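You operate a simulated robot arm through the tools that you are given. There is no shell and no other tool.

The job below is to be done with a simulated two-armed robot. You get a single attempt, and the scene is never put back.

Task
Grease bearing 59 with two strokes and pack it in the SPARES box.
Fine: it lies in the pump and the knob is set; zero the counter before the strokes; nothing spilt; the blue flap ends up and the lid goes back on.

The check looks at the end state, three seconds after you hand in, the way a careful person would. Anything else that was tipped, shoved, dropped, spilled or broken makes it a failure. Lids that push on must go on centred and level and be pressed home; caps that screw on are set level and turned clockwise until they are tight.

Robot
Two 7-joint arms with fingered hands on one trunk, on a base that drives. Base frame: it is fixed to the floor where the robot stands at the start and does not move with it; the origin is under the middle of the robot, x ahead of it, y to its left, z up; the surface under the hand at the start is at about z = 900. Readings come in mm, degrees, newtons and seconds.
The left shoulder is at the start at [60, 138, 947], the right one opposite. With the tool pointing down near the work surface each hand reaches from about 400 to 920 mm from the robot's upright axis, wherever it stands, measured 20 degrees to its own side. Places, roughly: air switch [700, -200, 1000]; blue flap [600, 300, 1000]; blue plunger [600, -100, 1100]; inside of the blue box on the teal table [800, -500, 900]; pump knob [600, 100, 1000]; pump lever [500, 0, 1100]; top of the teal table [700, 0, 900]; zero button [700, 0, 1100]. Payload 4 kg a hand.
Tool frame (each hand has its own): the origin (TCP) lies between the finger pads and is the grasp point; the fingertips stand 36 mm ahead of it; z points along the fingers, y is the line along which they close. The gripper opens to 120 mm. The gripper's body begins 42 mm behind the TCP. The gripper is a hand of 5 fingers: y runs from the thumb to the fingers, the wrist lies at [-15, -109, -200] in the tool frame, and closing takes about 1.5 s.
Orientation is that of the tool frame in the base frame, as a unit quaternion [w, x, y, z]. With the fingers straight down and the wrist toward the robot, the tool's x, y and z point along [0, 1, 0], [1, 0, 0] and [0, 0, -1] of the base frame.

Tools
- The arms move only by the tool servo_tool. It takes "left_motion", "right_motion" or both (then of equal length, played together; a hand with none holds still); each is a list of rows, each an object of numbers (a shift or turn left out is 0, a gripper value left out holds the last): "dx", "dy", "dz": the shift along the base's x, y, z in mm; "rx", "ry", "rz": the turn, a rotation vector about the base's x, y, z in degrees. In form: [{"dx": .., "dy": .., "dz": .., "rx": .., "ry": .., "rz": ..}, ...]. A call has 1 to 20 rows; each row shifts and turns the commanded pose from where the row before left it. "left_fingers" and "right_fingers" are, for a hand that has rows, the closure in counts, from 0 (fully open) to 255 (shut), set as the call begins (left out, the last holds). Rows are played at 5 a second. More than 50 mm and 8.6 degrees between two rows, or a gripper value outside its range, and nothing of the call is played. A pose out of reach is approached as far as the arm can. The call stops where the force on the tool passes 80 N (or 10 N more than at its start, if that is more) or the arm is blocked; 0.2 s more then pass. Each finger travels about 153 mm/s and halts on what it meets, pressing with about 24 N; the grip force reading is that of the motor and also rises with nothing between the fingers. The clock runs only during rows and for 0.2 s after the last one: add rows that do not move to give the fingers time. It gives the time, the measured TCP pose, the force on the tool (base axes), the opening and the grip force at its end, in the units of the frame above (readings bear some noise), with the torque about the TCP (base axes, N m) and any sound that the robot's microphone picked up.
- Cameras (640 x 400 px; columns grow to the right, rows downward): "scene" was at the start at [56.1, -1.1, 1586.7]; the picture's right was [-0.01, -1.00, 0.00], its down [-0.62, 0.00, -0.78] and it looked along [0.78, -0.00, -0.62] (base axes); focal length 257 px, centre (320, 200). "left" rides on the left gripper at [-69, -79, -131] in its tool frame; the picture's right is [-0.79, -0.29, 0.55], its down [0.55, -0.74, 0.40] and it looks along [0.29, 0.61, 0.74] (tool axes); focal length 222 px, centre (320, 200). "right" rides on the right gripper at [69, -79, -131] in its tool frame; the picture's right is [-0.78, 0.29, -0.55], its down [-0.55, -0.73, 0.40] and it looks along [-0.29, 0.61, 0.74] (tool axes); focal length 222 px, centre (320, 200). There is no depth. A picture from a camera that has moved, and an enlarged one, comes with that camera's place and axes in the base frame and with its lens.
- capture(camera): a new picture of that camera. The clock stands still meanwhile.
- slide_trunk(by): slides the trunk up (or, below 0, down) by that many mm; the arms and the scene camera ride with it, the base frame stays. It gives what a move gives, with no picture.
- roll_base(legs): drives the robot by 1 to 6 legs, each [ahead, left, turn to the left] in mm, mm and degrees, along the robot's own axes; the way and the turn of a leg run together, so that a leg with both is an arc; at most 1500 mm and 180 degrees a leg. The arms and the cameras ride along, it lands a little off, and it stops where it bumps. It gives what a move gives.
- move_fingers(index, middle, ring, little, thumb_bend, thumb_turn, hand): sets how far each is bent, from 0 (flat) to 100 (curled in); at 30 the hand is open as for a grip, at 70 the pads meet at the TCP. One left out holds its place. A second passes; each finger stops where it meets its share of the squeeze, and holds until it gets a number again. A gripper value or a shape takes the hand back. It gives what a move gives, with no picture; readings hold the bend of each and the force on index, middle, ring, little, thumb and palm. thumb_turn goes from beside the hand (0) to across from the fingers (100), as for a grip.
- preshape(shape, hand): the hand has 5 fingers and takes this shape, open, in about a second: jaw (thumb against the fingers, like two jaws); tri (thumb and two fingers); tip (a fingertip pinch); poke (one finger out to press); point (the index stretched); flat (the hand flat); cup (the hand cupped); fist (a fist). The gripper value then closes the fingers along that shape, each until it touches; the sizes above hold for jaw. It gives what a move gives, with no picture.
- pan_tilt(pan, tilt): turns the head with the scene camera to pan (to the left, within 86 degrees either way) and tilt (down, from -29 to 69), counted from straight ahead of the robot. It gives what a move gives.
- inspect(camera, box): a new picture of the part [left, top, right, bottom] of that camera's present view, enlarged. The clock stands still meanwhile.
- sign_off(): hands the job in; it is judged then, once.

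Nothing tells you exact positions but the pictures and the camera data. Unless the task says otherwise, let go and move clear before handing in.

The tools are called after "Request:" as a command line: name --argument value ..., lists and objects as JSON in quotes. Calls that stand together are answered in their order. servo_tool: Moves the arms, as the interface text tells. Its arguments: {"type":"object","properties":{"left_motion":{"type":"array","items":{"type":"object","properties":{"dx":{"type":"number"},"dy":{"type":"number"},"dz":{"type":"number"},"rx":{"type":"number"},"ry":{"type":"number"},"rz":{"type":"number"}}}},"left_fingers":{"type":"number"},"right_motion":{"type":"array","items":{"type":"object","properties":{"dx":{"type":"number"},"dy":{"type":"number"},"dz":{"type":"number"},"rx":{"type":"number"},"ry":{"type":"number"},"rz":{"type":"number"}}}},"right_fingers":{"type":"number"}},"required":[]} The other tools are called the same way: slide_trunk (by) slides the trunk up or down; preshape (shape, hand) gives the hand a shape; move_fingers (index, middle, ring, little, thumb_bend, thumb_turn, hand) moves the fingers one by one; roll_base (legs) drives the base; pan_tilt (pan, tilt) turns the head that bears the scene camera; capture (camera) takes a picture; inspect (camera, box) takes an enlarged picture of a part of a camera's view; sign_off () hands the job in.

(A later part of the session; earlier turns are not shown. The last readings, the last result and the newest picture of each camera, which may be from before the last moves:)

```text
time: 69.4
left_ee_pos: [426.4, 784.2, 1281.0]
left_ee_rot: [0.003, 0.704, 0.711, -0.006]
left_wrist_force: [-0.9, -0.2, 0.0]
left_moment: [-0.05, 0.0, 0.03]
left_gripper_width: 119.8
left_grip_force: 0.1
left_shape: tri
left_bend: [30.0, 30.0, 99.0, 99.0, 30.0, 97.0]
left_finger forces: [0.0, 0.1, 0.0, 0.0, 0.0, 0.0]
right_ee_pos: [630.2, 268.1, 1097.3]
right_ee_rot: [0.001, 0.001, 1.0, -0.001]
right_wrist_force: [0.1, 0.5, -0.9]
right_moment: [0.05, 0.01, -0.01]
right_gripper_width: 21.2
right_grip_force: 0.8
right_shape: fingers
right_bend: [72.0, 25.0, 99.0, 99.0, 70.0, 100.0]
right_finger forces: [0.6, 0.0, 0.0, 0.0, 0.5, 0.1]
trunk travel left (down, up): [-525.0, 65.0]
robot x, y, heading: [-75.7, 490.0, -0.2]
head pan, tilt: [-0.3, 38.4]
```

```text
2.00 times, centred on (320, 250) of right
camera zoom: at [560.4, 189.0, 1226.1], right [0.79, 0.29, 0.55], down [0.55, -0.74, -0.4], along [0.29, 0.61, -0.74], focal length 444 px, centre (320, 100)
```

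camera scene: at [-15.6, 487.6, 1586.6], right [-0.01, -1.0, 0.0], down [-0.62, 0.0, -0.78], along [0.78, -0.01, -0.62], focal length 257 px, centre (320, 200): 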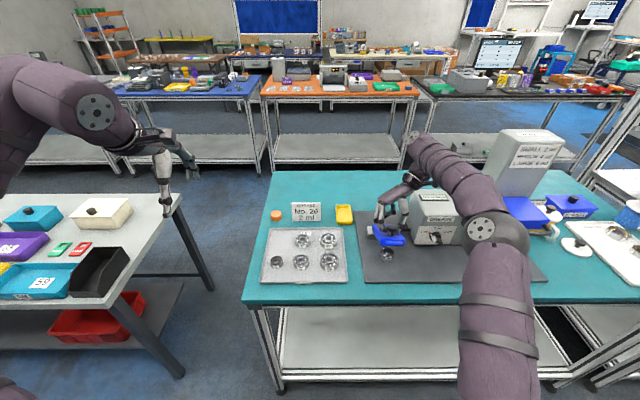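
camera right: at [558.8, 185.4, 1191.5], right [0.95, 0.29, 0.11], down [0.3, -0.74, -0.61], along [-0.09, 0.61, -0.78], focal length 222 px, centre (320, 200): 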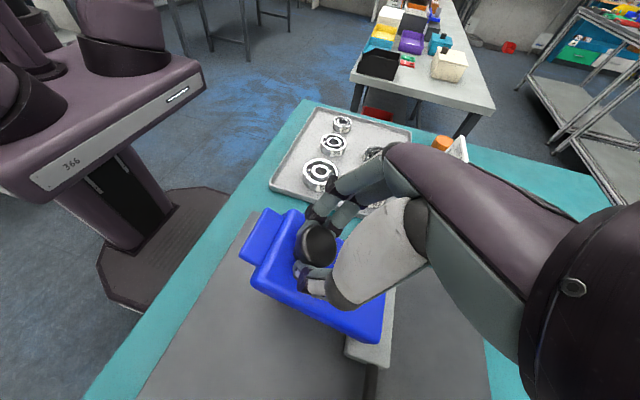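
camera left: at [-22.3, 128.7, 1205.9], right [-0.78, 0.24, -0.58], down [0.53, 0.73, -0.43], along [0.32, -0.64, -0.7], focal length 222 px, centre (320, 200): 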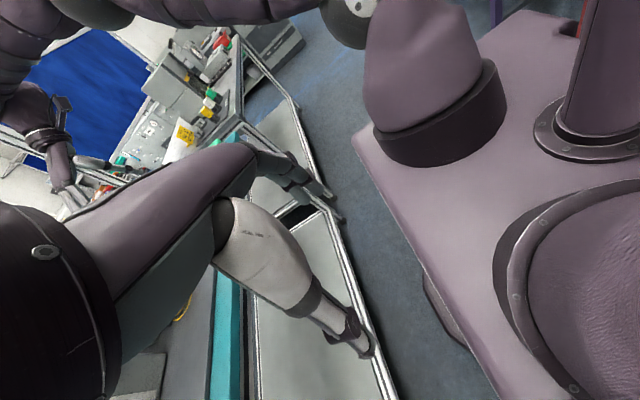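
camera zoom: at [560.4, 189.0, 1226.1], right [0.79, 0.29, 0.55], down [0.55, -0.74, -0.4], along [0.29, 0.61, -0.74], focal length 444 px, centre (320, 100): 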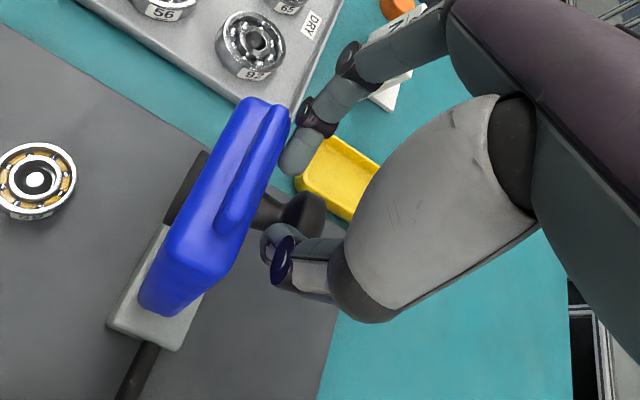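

Request:
servo_tool --right_motion '[{"dx": 7, "dz": -1}, {"dx": 7, "dz": -2}, {"dx": 7, "dz": -2}]'

Request:
inspect --camera "scene" --box '[370, 180, 440, 250]'

Request:
inspect --camera "right" --box '[220, 150, 420, 350]'

```text
time: 70.2
left_ee_pos: [425.1, 783.5, 1281.3]
left_ee_rot: [0.003, 0.704, 0.711, -0.005]
left_wrist_force: [-0.3, -0.4, -0.5]
left_moment: [0.02, 0.02, 0.02]
left_gripper_width: 120.1
left_grip_force: 0.1
left_shape: tri
left_bend: [30.0, 30.0, 99.0, 99.0, 30.0, 97.0]
left_finger forces: [0.1, 0.0, 0.0, 0.0, 0.0, 0.0]
right_ee_pos: [647.7, 271.3, 1092.4]
right_ee_rot: [0.002, -0.004, 1.0, -0.003]
right_wrist_force: [0.3, -2.1, 2.3]
right_moment: [-0.01, 0.03, -0.07]
right_gripper_width: 21.3
right_grip_force: 2.7
right_shape: fingers
right_bend: [72.0, 25.0, 99.0, 99.0, 69.0, 100.0]
right_finger forces: [2.6, 0.0, 0.0, 0.0, 2.3, 0.0]
right hand out of reach, approached as far as the arm can: row 3
trunk travel left (down, up): [-525.0, 65.0]
robot x, y, heading: [-76.3, 492.1, -0.2]
head pan, tilt: [-0.3, 38.4]
```

```text
5.71 times, centred on (405, 215) of scene
camera zoom: at [-18.2, 488.1, 1586.8], right [-0.01, -1.0, 0.0], down [-0.62, 0.0, -0.78], along [0.78, -0.01, -0.62], focal length 1468 px, centre (-166, 114)
```

zoom: 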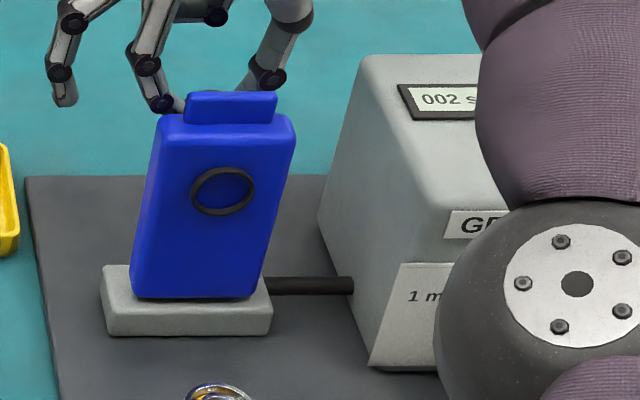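

```text
2.00 times, centred on (320, 250) of right
camera zoom: at [578.5, 191.3, 1223.2], right [0.78, 0.3, 0.55], down [0.56, -0.73, -0.39], along [0.28, 0.61, -0.74], focal length 444 px, centre (320, 100)
```

zoom: 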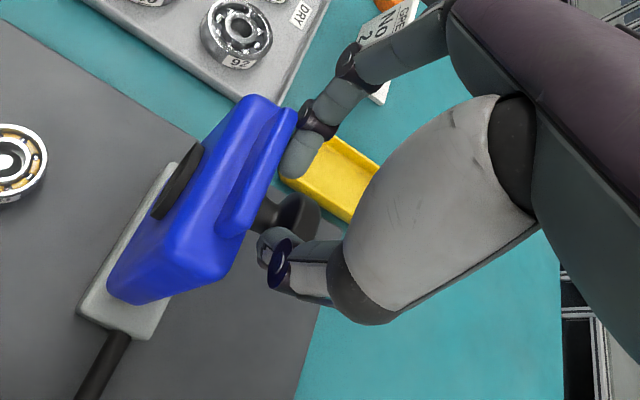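

The flap looks at or just past vertical. I'll loosen a little, still caged, to see which way it leans.

Request:
move_fingers --hand "right" --index 69 --thumb_bend 66

Request:
inspect --camera "right" --box '[220, 150, 420, 350]'

Request:
inspect --camera "scene" --box '[370, 180, 440, 250]'

```text
time: 71.2
left_ee_pos: [423.6, 783.9, 1281.8]
left_ee_rot: [0.003, 0.703, 0.711, -0.005]
left_wrist_force: [-0.1, -1.1, -0.8]
left_moment: [0.02, -0.02, 0.02]
left_gripper_width: 120.1
left_grip_force: 0.1
left_shape: tri
left_bend: [30.0, 30.0, 99.0, 99.0, 30.0, 97.0]
left_finger forces: [0.1, 0.0, 0.0, 0.0, 0.0, 0.0]
right_ee_pos: [647.4, 271.3, 1093.3]
right_ee_rot: [0.001, -0.006, 1.0, -0.003]
right_wrist_force: [0.5, -1.5, 2.1]
right_moment: [-0.04, 0.04, -0.1]
right_gripper_width: 12.1
right_grip_force: 2.6
right_shape: fingers
right_bend: [68.0, 25.0, 99.0, 99.0, 65.0, 100.0]
right_finger forces: [2.1, 0.0, 0.0, 0.1, 2.7, 0.0]
trunk travel left (down, up): [-525.0, 65.0]
robot x, y, heading: [-76.0, 489.6, -0.1]
head pan, tilt: [-0.3, 38.4]
```

```text
2.00 times, centred on (320, 250) of right
camera zoom: at [578.4, 191.8, 1223.3], right [0.78, 0.3, 0.55], down [0.56, -0.73, -0.39], along [0.28, 0.61, -0.74], focal length 444 px, centre (320, 100)
```

zoom: 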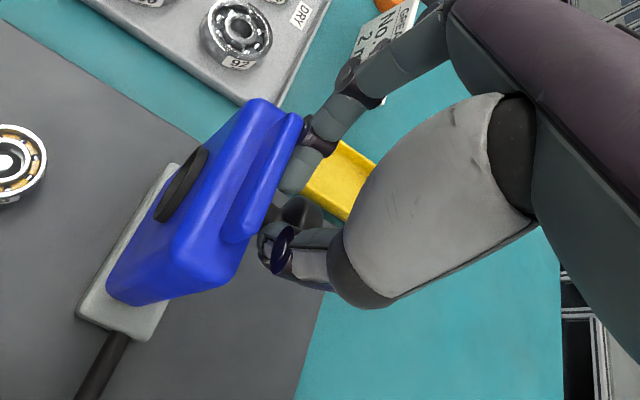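

```text
5.71 times, centred on (405, 215) of scene
camera zoom: at [-18.3, 488.3, 1586.7], right [-0.01, -1.0, 0.0], down [-0.62, 0.0, -0.78], along [0.78, -0.01, -0.62], focal length 1468 px, centre (-166, 114)
```

zoom: 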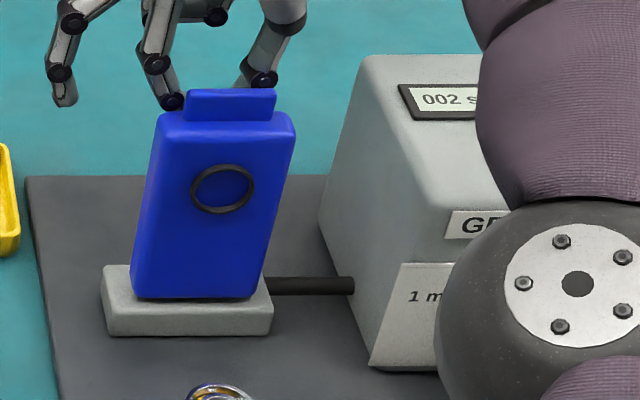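

The flap leans away from the robot now (past vertical). I'll open the fingers and see it settle on its stop.

Request:
move_fingers --hand "right" --index 50 --thumb_bend 50

Request:
inspect --camera "right" --box '[220, 150, 420, 350]'

Request:
inspect --camera "scene" --box '[370, 180, 440, 250]'

```text
time: 72.2
left_ee_pos: [425.4, 784.2, 1280.3]
left_ee_rot: [0.004, 0.703, 0.711, -0.006]
left_wrist_force: [-0.7, 0.0, 0.6]
left_moment: [-0.01, -0.02, 0.02]
left_gripper_width: 120.0
left_grip_force: 0.1
left_shape: tri
left_bend: [30.0, 30.0, 99.0, 99.0, 30.0, 97.0]
left_finger forces: [0.0, 0.0, 0.0, 0.0, 0.0, 0.0]
right_ee_pos: [648.2, 273.0, 1092.9]
right_ee_rot: [0.002, -0.006, 1.0, -0.004]
right_wrist_force: [-0.8, -0.5, 0.1]
right_moment: [-0.02, -0.02, -0.02]
right_gripper_width: 59.1
right_grip_force: 0.1
right_shape: fingers
right_bend: [50.0, 25.0, 99.0, 99.0, 50.0, 100.0]
right_finger forces: [0.1, 0.1, 0.1, 0.0, 0.2, 0.0]
trunk travel left (down, up): [-525.0, 65.0]
robot x, y, heading: [-73.4, 489.2, -0.2]
head pan, tilt: [-0.3, 38.4]
```

```text
2.00 times, centred on (320, 250) of right
camera zoom: at [578.6, 191.9, 1223.3], right [0.78, 0.3, 0.55], down [0.56, -0.73, -0.39], along [0.28, 0.61, -0.74], focal length 444 px, centre (320, 100)
```

zoom: 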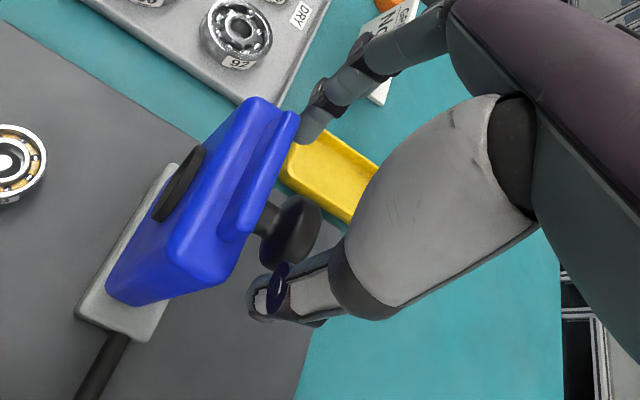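

```text
5.71 times, centred on (405, 215) of scene
camera zoom: at [-18.1, 488.5, 1586.7], right [-0.01, -1.0, 0.0], down [-0.62, 0.0, -0.78], along [0.78, -0.01, -0.62], focal length 1468 px, centre (-166, 114)
```

zoom: 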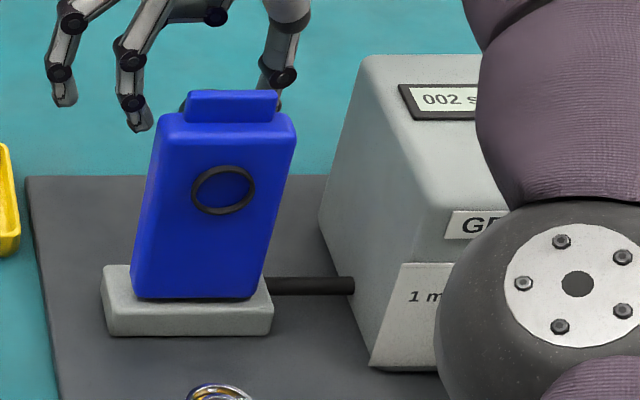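

The flap stands by itself. I'll open wide and lift the hand clear, then move back over toward the bearing.

Request:
move_fingers --hand "right" --index 28 --thumb_bend 28

Request:
servo_tool --right_motion '[{"dx": 4, "dz": 10}, {"dz": 30}, {"dz": 40}, {"dz": 40}, {"dz": 20}]'

Request:
capture --camera "scene"

Request:
capture --camera "right"

```text
time: 73.2
left_ee_pos: [425.1, 783.6, 1281.1]
left_ee_rot: [0.003, 0.703, 0.711, -0.006]
left_wrist_force: [-0.3, -0.2, -0.4]
left_moment: [-0.01, 0.01, -0.01]
left_gripper_width: 120.1
left_grip_force: 0.0
left_shape: tri
left_bend: [30.0, 30.0, 99.0, 99.0, 30.0, 97.0]
left_finger forces: [0.0, 0.0, 0.0, 0.1, 0.1, 0.0]
right_ee_pos: [646.6, 271.8, 1093.7]
right_ee_rot: [0.002, -0.006, 1.0, -0.003]
right_wrist_force: [0.0, 0.2, 0.5]
right_moment: [0.01, 0.02, 0.03]
right_gripper_width: 124.0
right_grip_force: 0.1
right_shape: fingers
right_bend: [28.0, 25.0, 99.0, 99.0, 28.0, 100.0]
right_finger forces: [0.1, 0.0, 0.0, 0.0, 0.0, 0.1]
trunk travel left (down, up): [-525.0, 65.0]
robot x, y, heading: [-73.4, 490.2, -0.1]
head pan, tilt: [-0.3, 38.4]
```

```text
time: 74.4
left_ee_pos: [426.6, 784.7, 1279.9]
left_ee_rot: [0.002, 0.703, 0.711, -0.006]
left_wrist_force: [-0.5, -1.5, 0.6]
left_moment: [0.0, -0.01, 0.01]
left_gripper_width: 119.9
left_grip_force: 0.2
left_shape: tri
left_bend: [30.0, 30.0, 99.0, 99.0, 30.0, 97.0]
left_finger forces: [0.0, 0.0, 0.0, 0.0, 0.0, 0.1]
right_ee_pos: [620.1, 266.5, 1191.1]
right_ee_rot: [-0.001, 0.002, 1.0, 0.0]
right_wrist_force: [-0.5, -0.3, -1.2]
right_moment: [0.0, 0.02, 0.0]
right_gripper_width: 124.3
right_grip_force: 0.1
right_shape: fingers
right_bend: [28.0, 25.0, 99.0, 99.0, 28.0, 100.0]
right_finger forces: [0.1, 0.1, 0.0, 0.0, 0.0, 0.0]
right hand out of reach, approached as far as the arm can: row 1, 2, 3, 4, 5
trunk travel left (down, up): [-525.0, 65.0]
robot x, y, heading: [-77.3, 487.2, -0.2]
head pan, tilt: [-0.3, 38.4]
```

```text
taken
camera scene: at [-16.6, 488.3, 1586.6], right [-0.01, -1.0, 0.0], down [-0.62, 0.0, -0.78], along [0.78, -0.01, -0.62], focal length 257 px, centre (320, 200)
```

scene: 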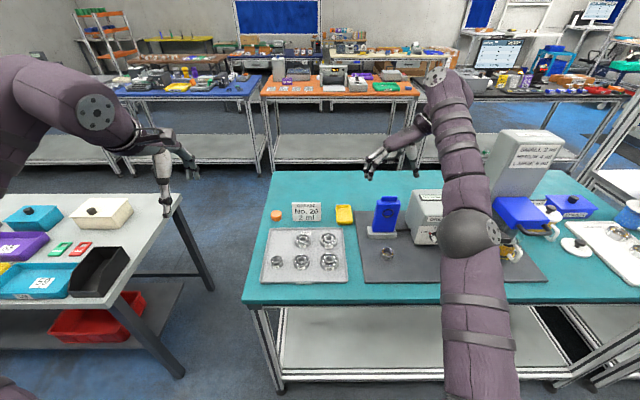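

```text
taken
camera right: at [549.9, 186.4, 1321.8], right [0.79, 0.29, 0.55], down [0.55, -0.74, -0.4], along [0.29, 0.61, -0.74], focal length 222 px, centre (320, 200)
```

right: 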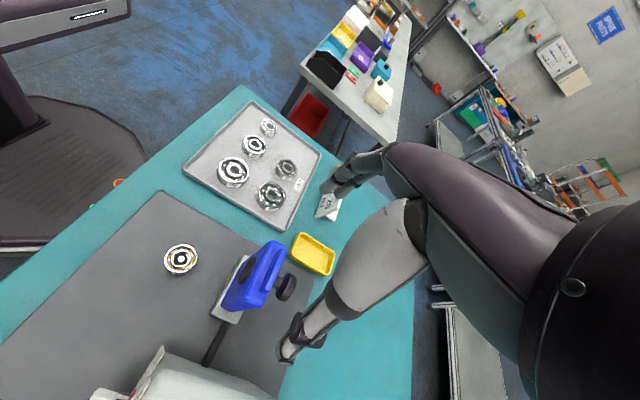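

The flap stays up and bearing 59 sits greased on its post at about [530, 260], top near z 932. I'll turn the right hand to 60° and come down over the bearing.

Request:
servo_tool --right_motion '[{"dx": -30, "dz": 20}, {"dx": -30, "dy": -3, "rz": -7.5}, {"dx": -30, "dy": -3, "rz": -7.5}, {"rz": -7.5}, {"rz": -7.5}, {"dz": -40}, {"dz": -40}, {"dz": -40}]'

Request:
preshape --shape "tri" --hand "right"

Request:
capture --camera "right"

Request:
capture --camera "scene"

```text
time: 76.2
left_ee_pos: [425.2, 782.9, 1279.8]
left_ee_rot: [0.003, 0.703, 0.711, -0.006]
left_wrist_force: [0.5, -0.4, -0.1]
left_moment: [0.03, 0.01, -0.01]
left_gripper_width: 120.1
left_grip_force: 0.0
left_shape: tri
left_bend: [30.0, 30.0, 99.0, 99.0, 30.0, 97.0]
left_finger forces: [0.0, 0.0, 0.1, 0.0, 0.0, 0.0]
right_ee_pos: [529.7, 262.3, 1094.1]
right_ee_rot: [0.0, 0.261, 0.965, 0.0]
right_wrist_force: [-0.1, -0.7, -0.5]
right_moment: [0.01, 0.0, 0.01]
right_gripper_width: 124.6
right_grip_force: 0.1
right_shape: fingers
right_bend: [28.0, 25.0, 99.0, 99.0, 28.0, 100.0]
right_finger forces: [0.1, 0.0, 0.1, 0.1, 0.0, 0.1]
trunk travel left (down, up): [-525.0, 65.0]
robot x, y, heading: [-74.8, 491.7, -0.3]
head pan, tilt: [-0.3, 38.4]
```

```text
time: 77.1
left_ee_pos: [425.8, 784.9, 1281.3]
left_ee_rot: [0.004, 0.703, 0.711, -0.005]
left_wrist_force: [0.6, 0.1, 0.2]
left_moment: [0.01, 0.03, 0.0]
left_gripper_width: 120.1
left_grip_force: 0.1
left_shape: tri
left_bend: [30.0, 30.0, 99.0, 99.0, 30.0, 97.0]
left_finger forces: [0.0, 0.0, 0.0, 0.0, 0.1, 0.0]
right_ee_pos: [527.9, 262.0, 1094.3]
right_ee_rot: [0.0, 0.26, 0.966, 0.0]
right_wrist_force: [-0.2, -0.9, -0.8]
right_moment: [0.0, 0.03, 0.02]
right_gripper_width: 119.6
right_grip_force: 0.0
right_shape: tri
right_bend: [30.0, 30.0, 99.0, 99.0, 30.0, 97.0]
right_finger forces: [0.0, 0.0, 0.0, 0.0, 0.0, 0.2]
trunk travel left (down, up): [-525.0, 65.0]
robot x, y, heading: [-78.0, 492.2, 0.1]
head pan, tilt: [-0.3, 38.4]
```

```text
taken
camera right: at [429.1, 227.7, 1223.6], right [0.82, -0.14, 0.55], down [0.11, -0.91, -0.4], along [0.56, 0.39, -0.74], focal length 222 px, centre (320, 200)
```

right: 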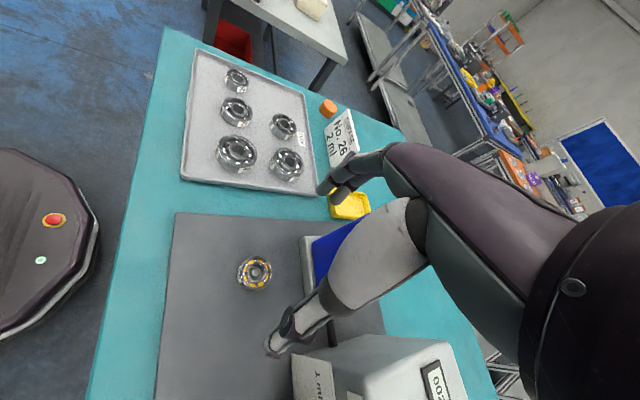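

```text
taken
camera scene: at [-18.3, 488.5, 1586.7], right [-0.01, -1.0, 0.0], down [-0.62, 0.0, -0.78], along [0.78, -0.01, -0.62], focal length 257 px, centre (320, 200)
```

scene: 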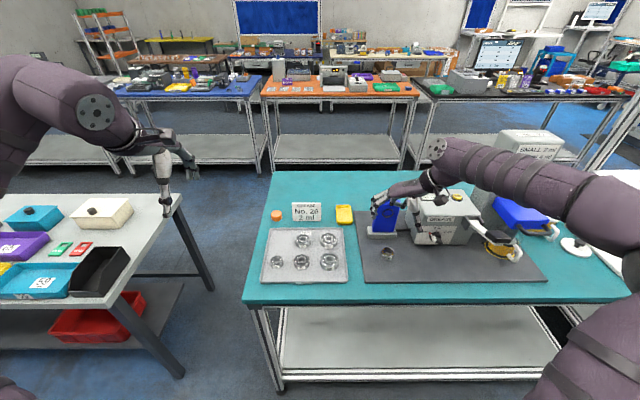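

Request:
servo_tool --right_motion '[{"dx": -1, "dy": 2, "dz": -40}, {"dz": -40}, {"dz": -30}, {"dz": -20}]'

Request:
capture --camera "right"

Request:
inspect --camera "scene" --box '[350, 190, 450, 280]'

```text
time: 78.1
left_ee_pos: [425.3, 784.4, 1281.3]
left_ee_rot: [0.002, 0.704, 0.711, -0.005]
left_wrist_force: [-0.1, 0.3, -0.4]
left_moment: [0.0, -0.02, 0.01]
left_gripper_width: 120.1
left_grip_force: 0.1
left_shape: tri
left_bend: [30.0, 30.0, 99.0, 99.0, 30.0, 97.0]
left_finger forces: [0.1, 0.0, 0.0, 0.0, 0.1, 0.0]
right_ee_pos: [529.5, 264.1, 963.0]
right_ee_rot: [0.0, 0.26, 0.966, 0.001]
right_wrist_force: [-0.3, -0.4, -0.7]
right_moment: [-0.08, 0.02, -0.02]
right_gripper_width: 119.8
right_grip_force: 0.0
right_shape: tri
right_bend: [30.0, 30.0, 99.0, 99.0, 30.0, 97.0]
right_finger forces: [0.1, 0.0, 0.0, 0.0, 0.0, 0.0]
trunk travel left (down, up): [-525.0, 65.0]
robot x, y, heading: [-75.2, 484.2, -0.1]
head pan, tilt: [-0.3, 38.4]
```

```text
taken
camera right: at [429.6, 229.9, 1093.2], right [0.83, -0.14, 0.55], down [0.11, -0.91, -0.4], along [0.55, 0.39, -0.74], focal length 222 px, centre (320, 200)
```

right: 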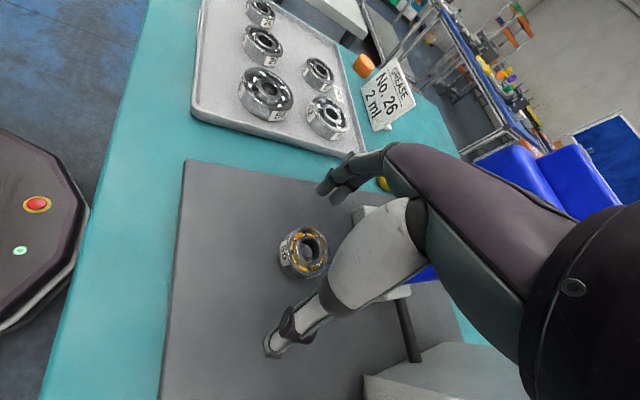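

```text
4.44 times, centred on (400, 235) of scene
camera zoom: at [-18.0, 488.4, 1586.8], right [-0.01, -1.0, 0.0], down [-0.62, 0.0, -0.78], along [0.78, -0.01, -0.62], focal length 1142 px, centre (-36, 44)
```

zoom: 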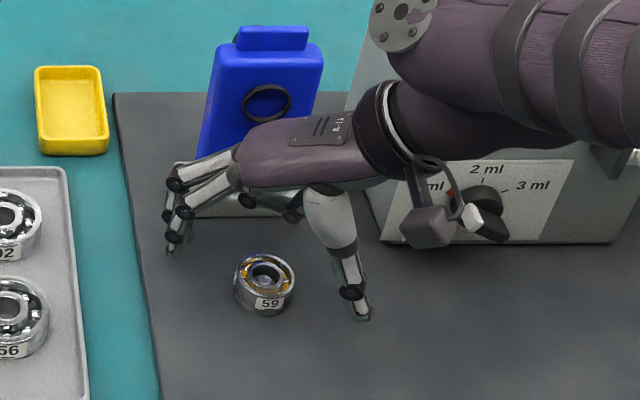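

Request:
servo_tool --right_motion '[{"dx": -2, "dz": -8}, {"dx": -1, "dz": -5}]'

Request:
servo_tool --right_motion '[{}, {}, {}, {}]' --right_fingers 120

Request:
inspect --camera "right" --box '[220, 150, 420, 350]'

Request:
inspect --camera "scene" --box '[370, 210, 430, 270]'

```text
time: 78.7
left_ee_pos: [425.7, 784.3, 1281.0]
left_ee_rot: [0.003, 0.704, 0.711, -0.006]
left_wrist_force: [0.1, -0.2, 0.1]
left_moment: [0.0, -0.01, -0.04]
left_gripper_width: 119.9
left_grip_force: 0.2
left_shape: tri
left_bend: [30.0, 30.0, 99.0, 99.0, 30.0, 97.0]
left_finger forces: [0.0, 0.1, 0.0, 0.1, 0.0, 0.0]
right_ee_pos: [524.9, 263.2, 950.0]
right_ee_rot: [0.0, 0.259, 0.966, 0.0]
right_wrist_force: [0.6, 0.5, 0.1]
right_moment: [-0.03, 0.01, 0.01]
right_gripper_width: 119.8
right_grip_force: 0.1
right_shape: tri
right_bend: [30.0, 30.0, 99.0, 99.0, 30.0, 97.0]
right_finger forces: [0.0, 0.1, 0.0, 0.1, 0.0, 0.0]
trunk travel left (down, up): [-525.0, 65.0]
robot x, y, heading: [-78.1, 488.7, -0.1]
head pan, tilt: [-0.3, 38.4]
```

```text
time: 79.7
left_ee_pos: [425.4, 783.8, 1282.2]
left_ee_rot: [0.003, 0.703, 0.711, -0.005]
left_wrist_force: [-0.5, 0.6, -0.8]
left_moment: [0.0, 0.02, -0.04]
left_gripper_width: 120.3
left_grip_force: 0.1
left_shape: tri
left_bend: [30.0, 30.0, 99.0, 99.0, 30.0, 97.0]
left_finger forces: [0.0, 0.0, 0.0, 0.1, 0.0, 0.0]
right_ee_pos: [525.0, 263.5, 950.7]
right_ee_rot: [0.0, 0.26, 0.966, 0.0]
right_wrist_force: [-0.8, -0.1, 0.4]
right_moment: [0.01, 0.02, -0.02]
right_gripper_width: 63.6
right_grip_force: 0.1
right_shape: tri
right_bend: [40.0, 44.0, 99.0, 99.0, 53.0, 100.0]
right_finger forces: [0.1, 0.0, 0.1, 0.0, 0.1, 0.1]
trunk travel left (down, up): [-525.0, 65.0]
robot x, y, heading: [-74.5, 488.7, -0.1]
head pan, tilt: [-0.3, 38.4]
```

```text
2.00 times, centred on (320, 250) of right
camera zoom: at [425.6, 229.5, 1080.4], right [0.82, -0.14, 0.55], down [0.11, -0.91, -0.4], along [0.56, 0.39, -0.74], focal length 444 px, centre (320, 100)
```

zoom: 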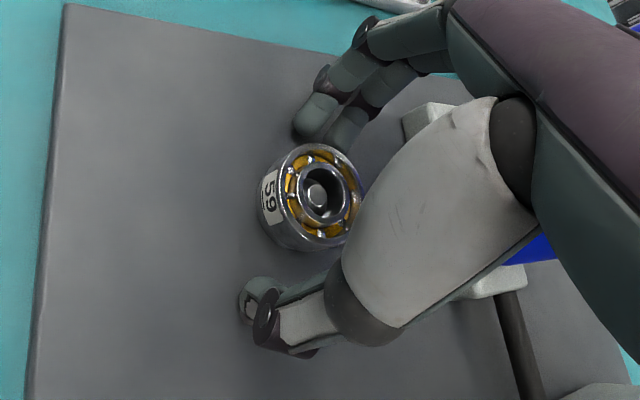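

```text
6.67 times, centred on (400, 240) of scene
camera zoom: at [-18.2, 488.5, 1586.7], right [-0.01, -1.0, 0.0], down [-0.62, 0.0, -0.78], along [0.78, -0.01, -0.62], focal length 1713 px, centre (-213, -67)
```

zoom: 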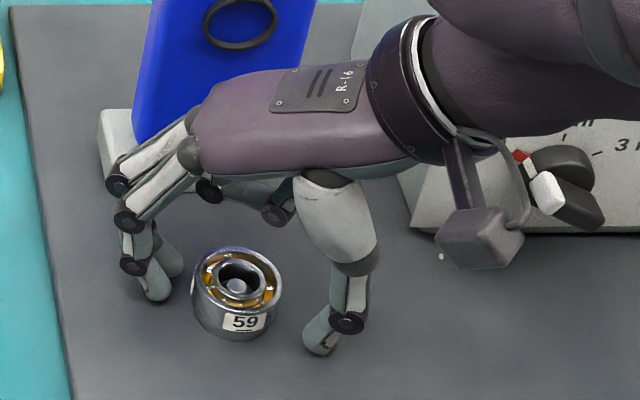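

Request:
servo_tool --right_motion '[{"dx": 4, "dy": 3}, {}]'

Request:
servo_tool --right_motion '[{}, {}, {}, {}, {}]' --right_fingers 255

Request:
inspect --camera "right" --box '[220, 150, 420, 350]'

Request:
inspect --camera "scene" --box '[370, 210, 430, 270]'

```text
time: 80.3
left_ee_pos: [425.9, 784.0, 1281.6]
left_ee_rot: [0.003, 0.703, 0.711, -0.005]
left_wrist_force: [0.3, 0.1, 0.1]
left_moment: [-0.02, 0.0, -0.04]
left_gripper_width: 119.9
left_grip_force: 0.1
left_shape: tri
left_bend: [30.0, 30.0, 99.0, 99.0, 30.0, 97.0]
left_finger forces: [0.0, 0.0, 0.1, 0.1, 0.1, 0.0]
right_ee_pos: [529.2, 266.2, 950.5]
right_ee_rot: [0.0, 0.26, 0.966, 0.0]
right_wrist_force: [0.2, -0.1, -0.1]
right_moment: [-0.01, -0.04, 0.01]
right_gripper_width: 63.9
right_grip_force: 0.1
right_shape: tri
right_bend: [40.0, 44.0, 99.0, 99.0, 53.0, 100.0]
right_finger forces: [0.0, 0.0, 0.0, 0.1, 0.1, 0.1]
trunk travel left (down, up): [-525.0, 65.0]
robot x, y, heading: [-76.1, 488.4, -0.3]
head pan, tilt: [-0.3, 38.4]
```

```text
time: 81.5
left_ee_pos: [425.2, 784.3, 1281.4]
left_ee_rot: [0.003, 0.703, 0.711, -0.005]
left_wrist_force: [0.0, 0.6, 0.4]
left_moment: [0.03, -0.01, 0.01]
left_gripper_width: 120.0
left_grip_force: 0.0
left_shape: tri
left_bend: [30.0, 30.0, 99.0, 99.0, 30.0, 97.0]
left_finger forces: [0.1, 0.0, 0.1, 0.0, 0.0, 0.0]
right_ee_pos: [528.6, 265.9, 951.4]
right_ee_rot: [0.0, 0.26, 0.966, 0.0]
right_wrist_force: [0.0, 0.4, -0.1]
right_moment: [0.0, 0.02, 0.02]
right_gripper_width: 33.9
right_grip_force: 23.8
right_shape: tri
right_bend: [54.0, 56.0, 100.0, 100.0, 68.0, 100.0]
right_finger forces: [10.8, 10.8, 0.1, 0.1, 21.6, 0.0]
trunk travel left (down, up): [-525.0, 65.0]
robot x, y, heading: [-71.7, 492.0, 0.0]
head pan, tilt: [-0.3, 38.4]
```

```text
2.00 times, centred on (320, 250) of right
camera zoom: at [429.3, 232.3, 1079.9], right [0.82, -0.14, 0.55], down [0.11, -0.91, -0.4], along [0.56, 0.39, -0.74], focal length 444 px, centre (320, 100)
```

zoom: 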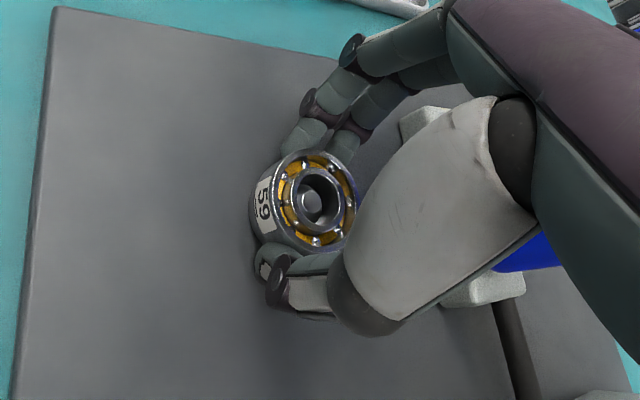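

```text
6.67 times, centred on (400, 240) of scene
camera zoom: at [-18.1, 488.4, 1586.7], right [-0.01, -1.0, 0.0], down [-0.62, 0.0, -0.78], along [0.78, -0.01, -0.62], focal length 1713 px, centre (-213, -67)
```

zoom: 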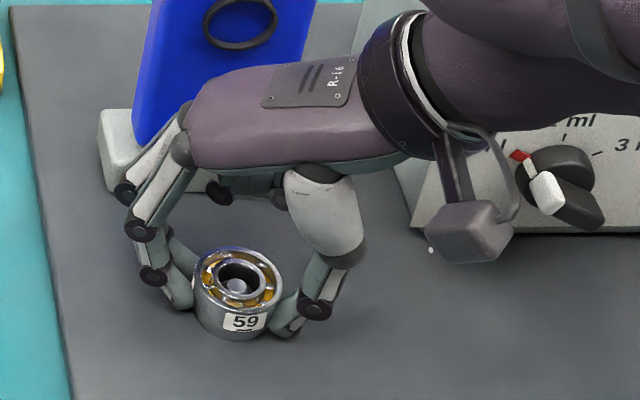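

The bearing is held evenly (about 22 N) by thumb and two fingers. I'll lift it straight up off the post.

Request:
servo_tool --right_motion '[{"dz": 8}, {"dz": 12}, {"dz": 20}, {"dz": 30}, {"dz": 30}]'

Request:
capture --camera "right"

Request:
inspect --camera "scene" --box '[350, 170, 450, 270]'

```text
time: 82.7
left_ee_pos: [425.5, 782.5, 1281.7]
left_ee_rot: [0.004, 0.703, 0.711, -0.006]
left_wrist_force: [0.8, 0.1, -0.6]
left_moment: [-0.02, 0.0, -0.03]
left_gripper_width: 120.2
left_grip_force: 0.0
left_shape: tri
left_bend: [30.0, 30.0, 99.0, 99.0, 30.0, 97.0]
left_finger forces: [0.0, 0.1, 0.0, 0.1, 0.0, 0.1]
right_ee_pos: [526.8, 264.5, 1051.9]
right_ee_rot: [0.0, 0.26, 0.966, -0.001]
right_wrist_force: [-0.5, -0.2, -0.7]
right_moment: [0.0, -0.02, -0.03]
right_gripper_width: 33.8
right_grip_force: 23.8
right_shape: tri
right_bend: [54.0, 56.0, 100.0, 100.0, 68.0, 100.0]
right_finger forces: [10.8, 10.9, 0.1, 0.0, 21.5, 0.1]
trunk travel left (down, up): [-525.0, 65.0]
robot x, y, heading: [-74.0, 487.4, -0.3]
head pan, tilt: [-0.3, 38.4]
```

```text
taken
camera right: at [428.1, 231.5, 1181.4], right [0.82, -0.14, 0.55], down [0.11, -0.91, -0.4], along [0.56, 0.39, -0.74], focal length 222 px, centre (320, 200)
```

right: 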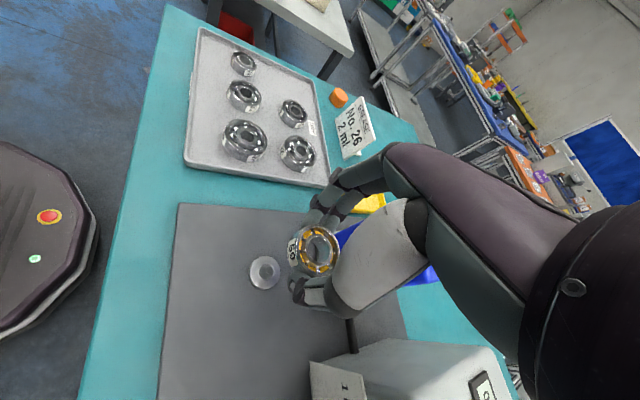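

```text
4.00 times, centred on (400, 220) of scene
camera zoom: at [-18.6, 488.7, 1586.7], right [-0.01, -1.0, 0.0], down [-0.62, 0.0, -0.78], along [0.78, -0.01, -0.62], focal length 1028 px, centre (0, 120)
```

zoom: 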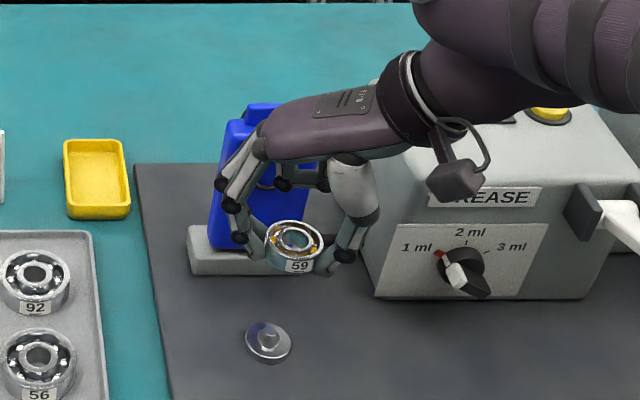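

The bearing came off cleanly. I'll raise it high, bring it back toward the robot, and unwind the hand before driving to the right side.

Request:
servo_tool --right_motion '[{"dz": 40, "dx": -8}, {"dz": 40, "dx": -8}, {"dz": 40, "dx": -8}, {"dz": 40, "dx": -8}, {"dz": 40, "dx": -8, "rz": -7.5}, {"dx": -8, "rz": -7.5}, {"dx": -8, "rz": -7.5}, {"dx": -8, "rz": -7.5}, {"dx": -8, "rz": -7.5}, {"dy": -20, "rz": -7.5}, {"dy": -30, "rz": -7.5}, {"dy": -30, "rz": -7.5}]'

Request:
capture --camera "scene"

Request:
capture --camera "right"

```text
time: 85.3
left_ee_pos: [425.3, 783.5, 1280.7]
left_ee_rot: [0.002, 0.703, 0.711, -0.005]
left_wrist_force: [0.3, -0.7, -0.3]
left_moment: [-0.02, 0.0, -0.01]
left_gripper_width: 120.0
left_grip_force: 0.1
left_shape: tri
left_bend: [30.0, 30.0, 99.0, 99.0, 30.0, 97.0]
left_finger forces: [0.0, 0.1, 0.0, 0.0, 0.0, 0.0]
right_ee_pos: [456.2, 185.1, 1249.7]
right_ee_rot: [0.001, 0.708, 0.706, 0.001]
right_wrist_force: [0.2, 0.5, -0.9]
right_moment: [0.01, 0.0, -0.03]
right_gripper_width: 33.9
right_grip_force: 23.9
right_shape: tri
right_bend: [54.0, 56.0, 100.0, 100.0, 68.0, 100.0]
right_finger forces: [10.8, 10.9, 0.0, 0.0, 21.6, 0.0]
trunk travel left (down, up): [-525.0, 65.0]
robot x, y, heading: [-72.1, 489.8, -0.1]
head pan, tilt: [-0.3, 38.4]
```

```text
taken
camera scene: at [-18.2, 488.1, 1586.7], right [-0.01, -1.0, 0.0], down [-0.62, 0.0, -0.78], along [0.78, -0.01, -0.62], focal length 257 px, centre (320, 200)
```

scene: 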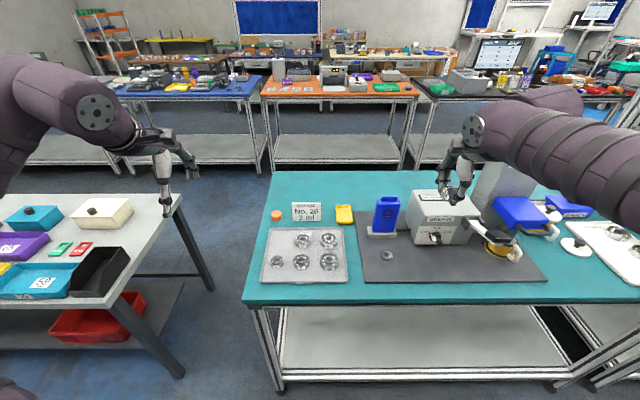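

```text
taken
camera right: at [378.1, 254.8, 1380.0], right [0.29, -0.79, 0.55], down [-0.74, -0.55, -0.4], along [0.61, -0.29, -0.74], focal length 222 px, centre (320, 200)
```

right: 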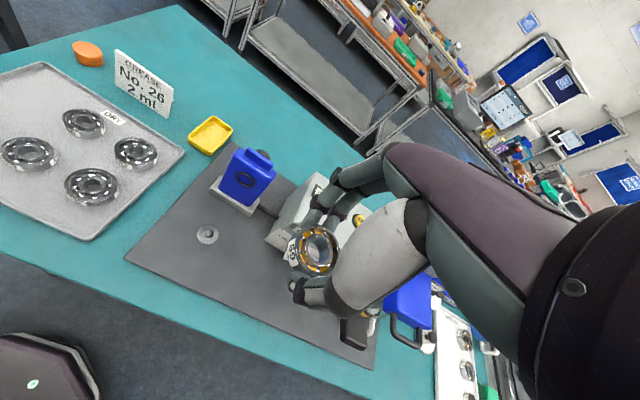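

Bearing 59 is secure. I'll tuck the right hand in toward the middle and drive to the right in stages, checking the view.

Request:
servo_tool --right_motion '[{"dy": 40}, {"dy": 40}, {"dy": 40}, {"dy": 40}]'

Request:
roll_base --legs '[[-60, 0, 0], [0, -500, 0]]'

Request:
capture --camera "scene"

```text
time: 86.3
left_ee_pos: [425.0, 784.9, 1281.3]
left_ee_rot: [0.003, 0.703, 0.711, -0.005]
left_wrist_force: [1.0, 0.5, 0.3]
left_moment: [-0.02, -0.03, 0.02]
left_gripper_width: 119.7
left_grip_force: 0.1
left_shape: tri
left_bend: [30.0, 30.0, 99.0, 99.0, 30.0, 97.0]
left_finger forces: [0.0, 0.0, 0.0, 0.0, 0.1, 0.1]
right_ee_pos: [458.1, 347.1, 1252.2]
right_ee_rot: [0.001, 0.708, 0.706, 0.0]
right_wrist_force: [0.1, 0.3, -0.7]
right_moment: [-0.03, 0.01, 0.03]
right_gripper_width: 33.9
right_grip_force: 23.6
right_shape: tri
right_bend: [54.0, 56.0, 100.0, 100.0, 68.0, 100.0]
right_finger forces: [10.9, 10.8, 0.0, 0.1, 21.4, 0.0]
trunk travel left (down, up): [-525.0, 65.0]
robot x, y, heading: [-76.5, 492.6, -0.3]
head pan, tilt: [-0.3, 38.4]
```

```text
time: 89.8
left_ee_pos: [364.9, 284.9, 1282.1]
left_ee_rot: [0.002, 0.703, 0.711, -0.005]
left_wrist_force: [-0.7, -0.6, 0.4]
left_moment: [0.01, 0.01, 0.0]
left_gripper_width: 120.1
left_grip_force: 0.1
left_shape: tri
left_bend: [30.0, 30.0, 99.0, 99.0, 30.0, 97.0]
left_finger forces: [0.0, 0.0, 0.1, 0.0, 0.0, 0.1]
right_ee_pos: [398.0, -152.7, 1251.9]
right_ee_rot: [0.0, 0.709, 0.706, 0.0]
right_wrist_force: [0.2, 0.2, -1.5]
right_moment: [0.03, -0.08, -0.02]
right_gripper_width: 33.8
right_grip_force: 24.4
right_shape: tri
right_bend: [54.0, 56.0, 100.0, 100.0, 68.0, 100.0]
right_finger forces: [10.7, 11.0, 0.0, 0.0, 21.7, 0.0]
trunk travel left (down, up): [-525.0, 65.0]
robot x, y, heading: [-133.4, -3.1, -0.4]
head pan, tilt: [-0.3, 38.4]
```

```text
taken
camera scene: at [-78.5, -10.7, 1586.7], right [-0.01, -1.0, 0.0], down [-0.62, 0.0, -0.78], along [0.78, -0.01, -0.62], focal length 257 px, centre (320, 200)
```

scene: 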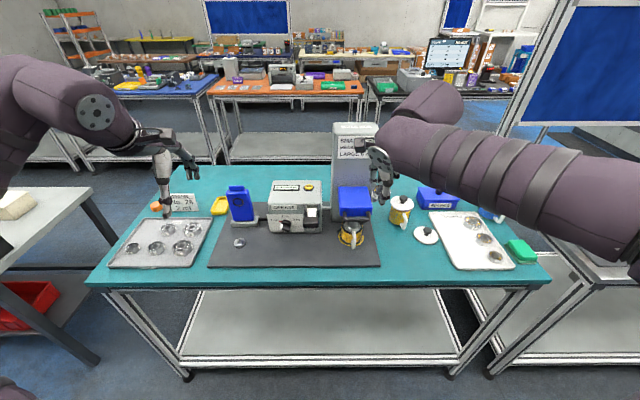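

Request:
roll_base --legs '[[0, -250, 0]]'

Request:
pan_tilt --pan -35 --tilt 35

Request:
capture --camera "scene"

```text
time: 91.7
left_ee_pos: [364.5, 31.7, 1280.8]
left_ee_rot: [0.003, 0.702, 0.712, -0.006]
left_wrist_force: [-0.2, -0.6, 0.7]
left_moment: [0.0, 0.01, -0.03]
left_gripper_width: 120.0
left_grip_force: 0.0
left_shape: tri
left_bend: [30.0, 30.0, 99.0, 99.0, 30.0, 97.0]
left_finger forces: [0.0, 0.0, 0.0, 0.0, 0.0, 0.0]
right_ee_pos: [396.8, -405.4, 1252.6]
right_ee_rot: [-0.001, 0.707, 0.707, 0.001]
right_wrist_force: [-0.1, 0.5, 0.3]
right_moment: [0.04, 0.02, 0.02]
right_gripper_width: 33.7
right_grip_force: 24.5
right_shape: tri
right_bend: [54.0, 56.0, 100.0, 100.0, 68.0, 100.0]
right_finger forces: [10.7, 11.0, 0.1, 0.0, 21.5, 0.0]
trunk travel left (down, up): [-525.0, 65.0]
robot x, y, heading: [-135.1, -263.2, 0.2]
head pan, tilt: [-0.3, 38.4]
```

```text
time: 92.7
left_ee_pos: [363.8, 33.1, 1280.3]
left_ee_rot: [0.003, 0.703, 0.711, -0.004]
left_wrist_force: [0.7, 0.0, -0.2]
left_moment: [0.02, 0.02, -0.02]
left_gripper_width: 120.2
left_grip_force: 0.0
left_shape: tri
left_bend: [30.0, 30.0, 99.0, 99.0, 30.0, 97.0]
left_finger forces: [0.0, 0.0, 0.1, 0.0, 0.0, 0.0]
right_ee_pos: [397.7, -405.1, 1251.4]
right_ee_rot: [0.0, 0.707, 0.707, -0.001]
right_wrist_force: [0.1, 0.3, -0.3]
right_moment: [-0.05, 0.01, 0.01]
right_gripper_width: 33.8
right_grip_force: 23.9
right_shape: tri
right_bend: [54.0, 56.0, 100.0, 100.0, 68.0, 100.0]
right_finger forces: [10.7, 11.1, 0.1, 0.1, 21.6, 0.0]
trunk travel left (down, up): [-525.0, 65.0]
robot x, y, heading: [-131.1, -263.5, -0.1]
head pan, tilt: [-35.0, 35.0]
```

```text
taken
camera scene: at [-92.7, -312.8, 1591.9], right [-0.57, -0.82, 0.0], down [-0.47, 0.33, -0.82], along [0.67, -0.47, -0.57], focal length 257 px, centre (320, 200)
```

scene: 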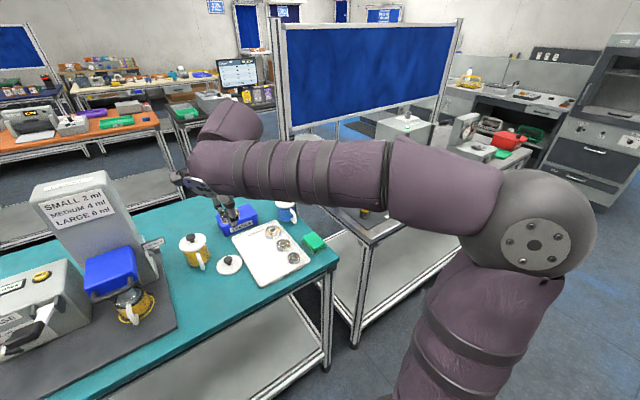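

Request:
roll_base --legs '[[0, -230, 0]]'

Request:
pan_tilt --pan 0 --tilt 45

Request:
capture --camera "scene"

Request:
capture --camera "left"

```text
time: 94.4
left_ee_pos: [364.1, -193.5, 1282.4]
left_ee_rot: [0.003, 0.702, 0.712, -0.005]
left_wrist_force: [0.1, -0.9, 0.2]
left_moment: [0.06, 0.01, -0.04]
left_gripper_width: 120.1
left_grip_force: 0.0
left_shape: tri
left_bend: [30.0, 30.0, 99.0, 99.0, 30.0, 97.0]
left_finger forces: [0.0, 0.0, 0.0, 0.1, 0.0, 0.0]
right_ee_pos: [397.9, -630.1, 1251.3]
right_ee_rot: [-0.001, 0.706, 0.708, 0.0]
right_wrist_force: [-0.3, -0.9, -1.0]
right_moment: [0.03, -0.01, 0.02]
right_gripper_width: 33.6
right_grip_force: 24.4
right_shape: tri
right_bend: [54.0, 56.0, 100.0, 100.0, 68.0, 100.0]
right_finger forces: [10.7, 11.0, 0.0, 0.0, 21.6, 0.0]
trunk travel left (down, up): [-525.0, 65.0]
robot x, y, heading: [-135.2, -491.6, 0.1]
head pan, tilt: [-35.0, 35.0]
```

```text
time: 95.4
left_ee_pos: [363.2, -192.0, 1281.9]
left_ee_rot: [0.003, 0.701, 0.713, -0.006]
left_wrist_force: [0.6, -0.4, -0.1]
left_moment: [0.0, -0.02, 0.0]
left_gripper_width: 119.6
left_grip_force: 0.0
left_shape: tri
left_bend: [30.0, 30.0, 99.0, 99.0, 30.0, 97.0]
left_finger forces: [0.0, 0.0, 0.0, 0.1, 0.0, 0.0]
right_ee_pos: [397.7, -629.8, 1251.7]
right_ee_rot: [0.0, 0.706, 0.708, 0.0]
right_wrist_force: [-0.1, 0.4, 0.0]
right_moment: [0.0, 0.02, -0.03]
right_gripper_width: 33.8
right_grip_force: 23.7
right_shape: tri
right_bend: [54.0, 56.0, 100.0, 100.0, 68.0, 100.0]
right_finger forces: [10.8, 10.9, 0.1, 0.0, 21.6, 0.0]
trunk travel left (down, up): [-525.0, 65.0]
robot x, y, heading: [-137.1, -489.7, 0.2]
head pan, tilt: [0.0, 45.0]
```

```text
taken
camera scene: at [-83.2, -489.3, 1577.1], right [0.0, -1.0, 0.0], down [-0.71, 0.0, -0.71], along [0.71, 0.0, -0.71], focal length 257 px, centre (320, 200)
```

scene: 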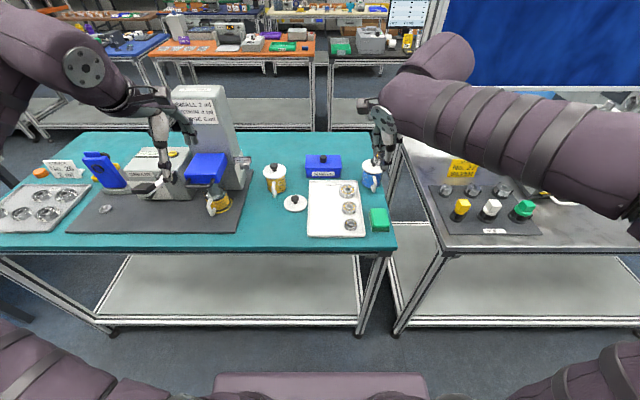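

```text
taken
camera left: at [285.1, -261.4, 1412.7], right [-0.28, -0.8, -0.54], down [-0.75, 0.53, -0.4], along [0.61, 0.29, -0.74], focal length 222 px, centre (320, 200)
```

left: 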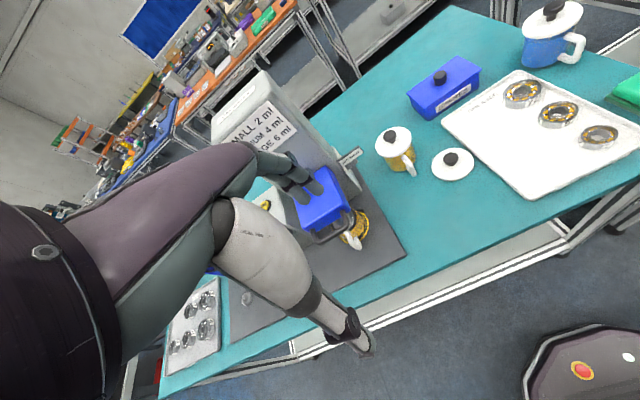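

Request:
inspect --camera "scene" --box '[260, 130, 400, 240]'

Request:
inspect --camera "left" --box '[370, 40, 530, 140]'

Request:
inspect --camera "right" --box '[0, 0, 640, 400]'

```text
3.64 times, centred on (330, 185) of scene
camera zoom: at [-83.2, -489.3, 1577.1], right [0.0, -1.0, 0.0], down [-0.71, 0.0, -0.71], along [0.71, 0.0, -0.71], focal length 934 px, centre (284, 254)
```

zoom: 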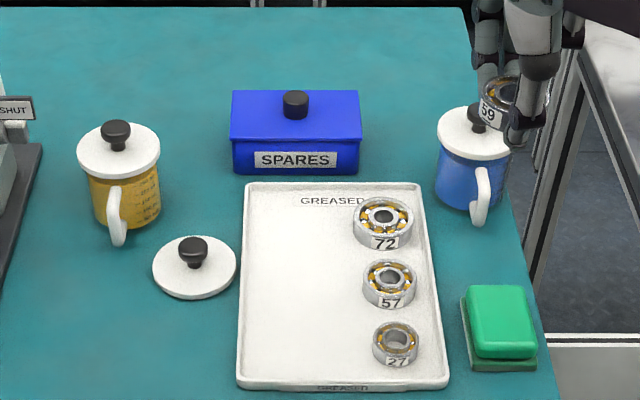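

```text
4.00 times, centred on (450, 90) of left
camera zoom: at [285.1, -261.4, 1412.7], right [-0.28, -0.8, -0.54], down [-0.75, 0.53, -0.4], along [0.61, 0.29, -0.74], focal length 888 px, centre (-200, 640)
```

zoom: 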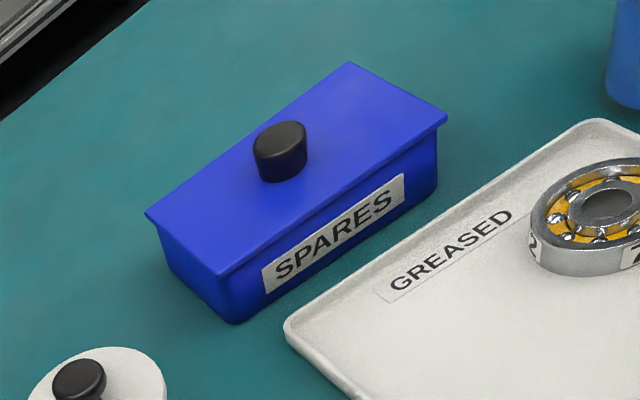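

```text
1.00 times, centred on (320, 200) of right (not enlarged: the box is as wide or as high as the picture)
camera zoom: at [319.5, -560.8, 1381.6], right [0.29, -0.78, 0.55], down [-0.73, -0.55, -0.4], along [0.61, -0.28, -0.74], focal length 222 px, centre (320, 200)
```

zoom: 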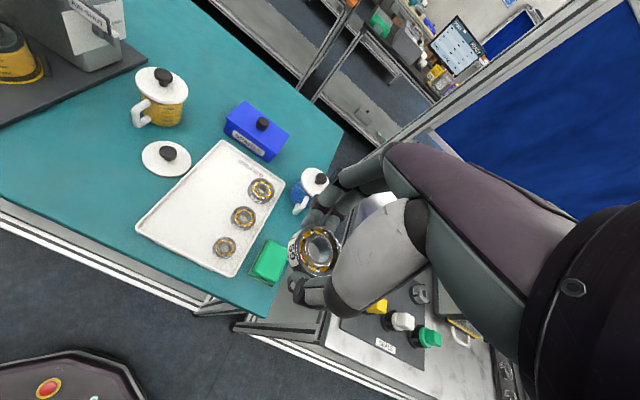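

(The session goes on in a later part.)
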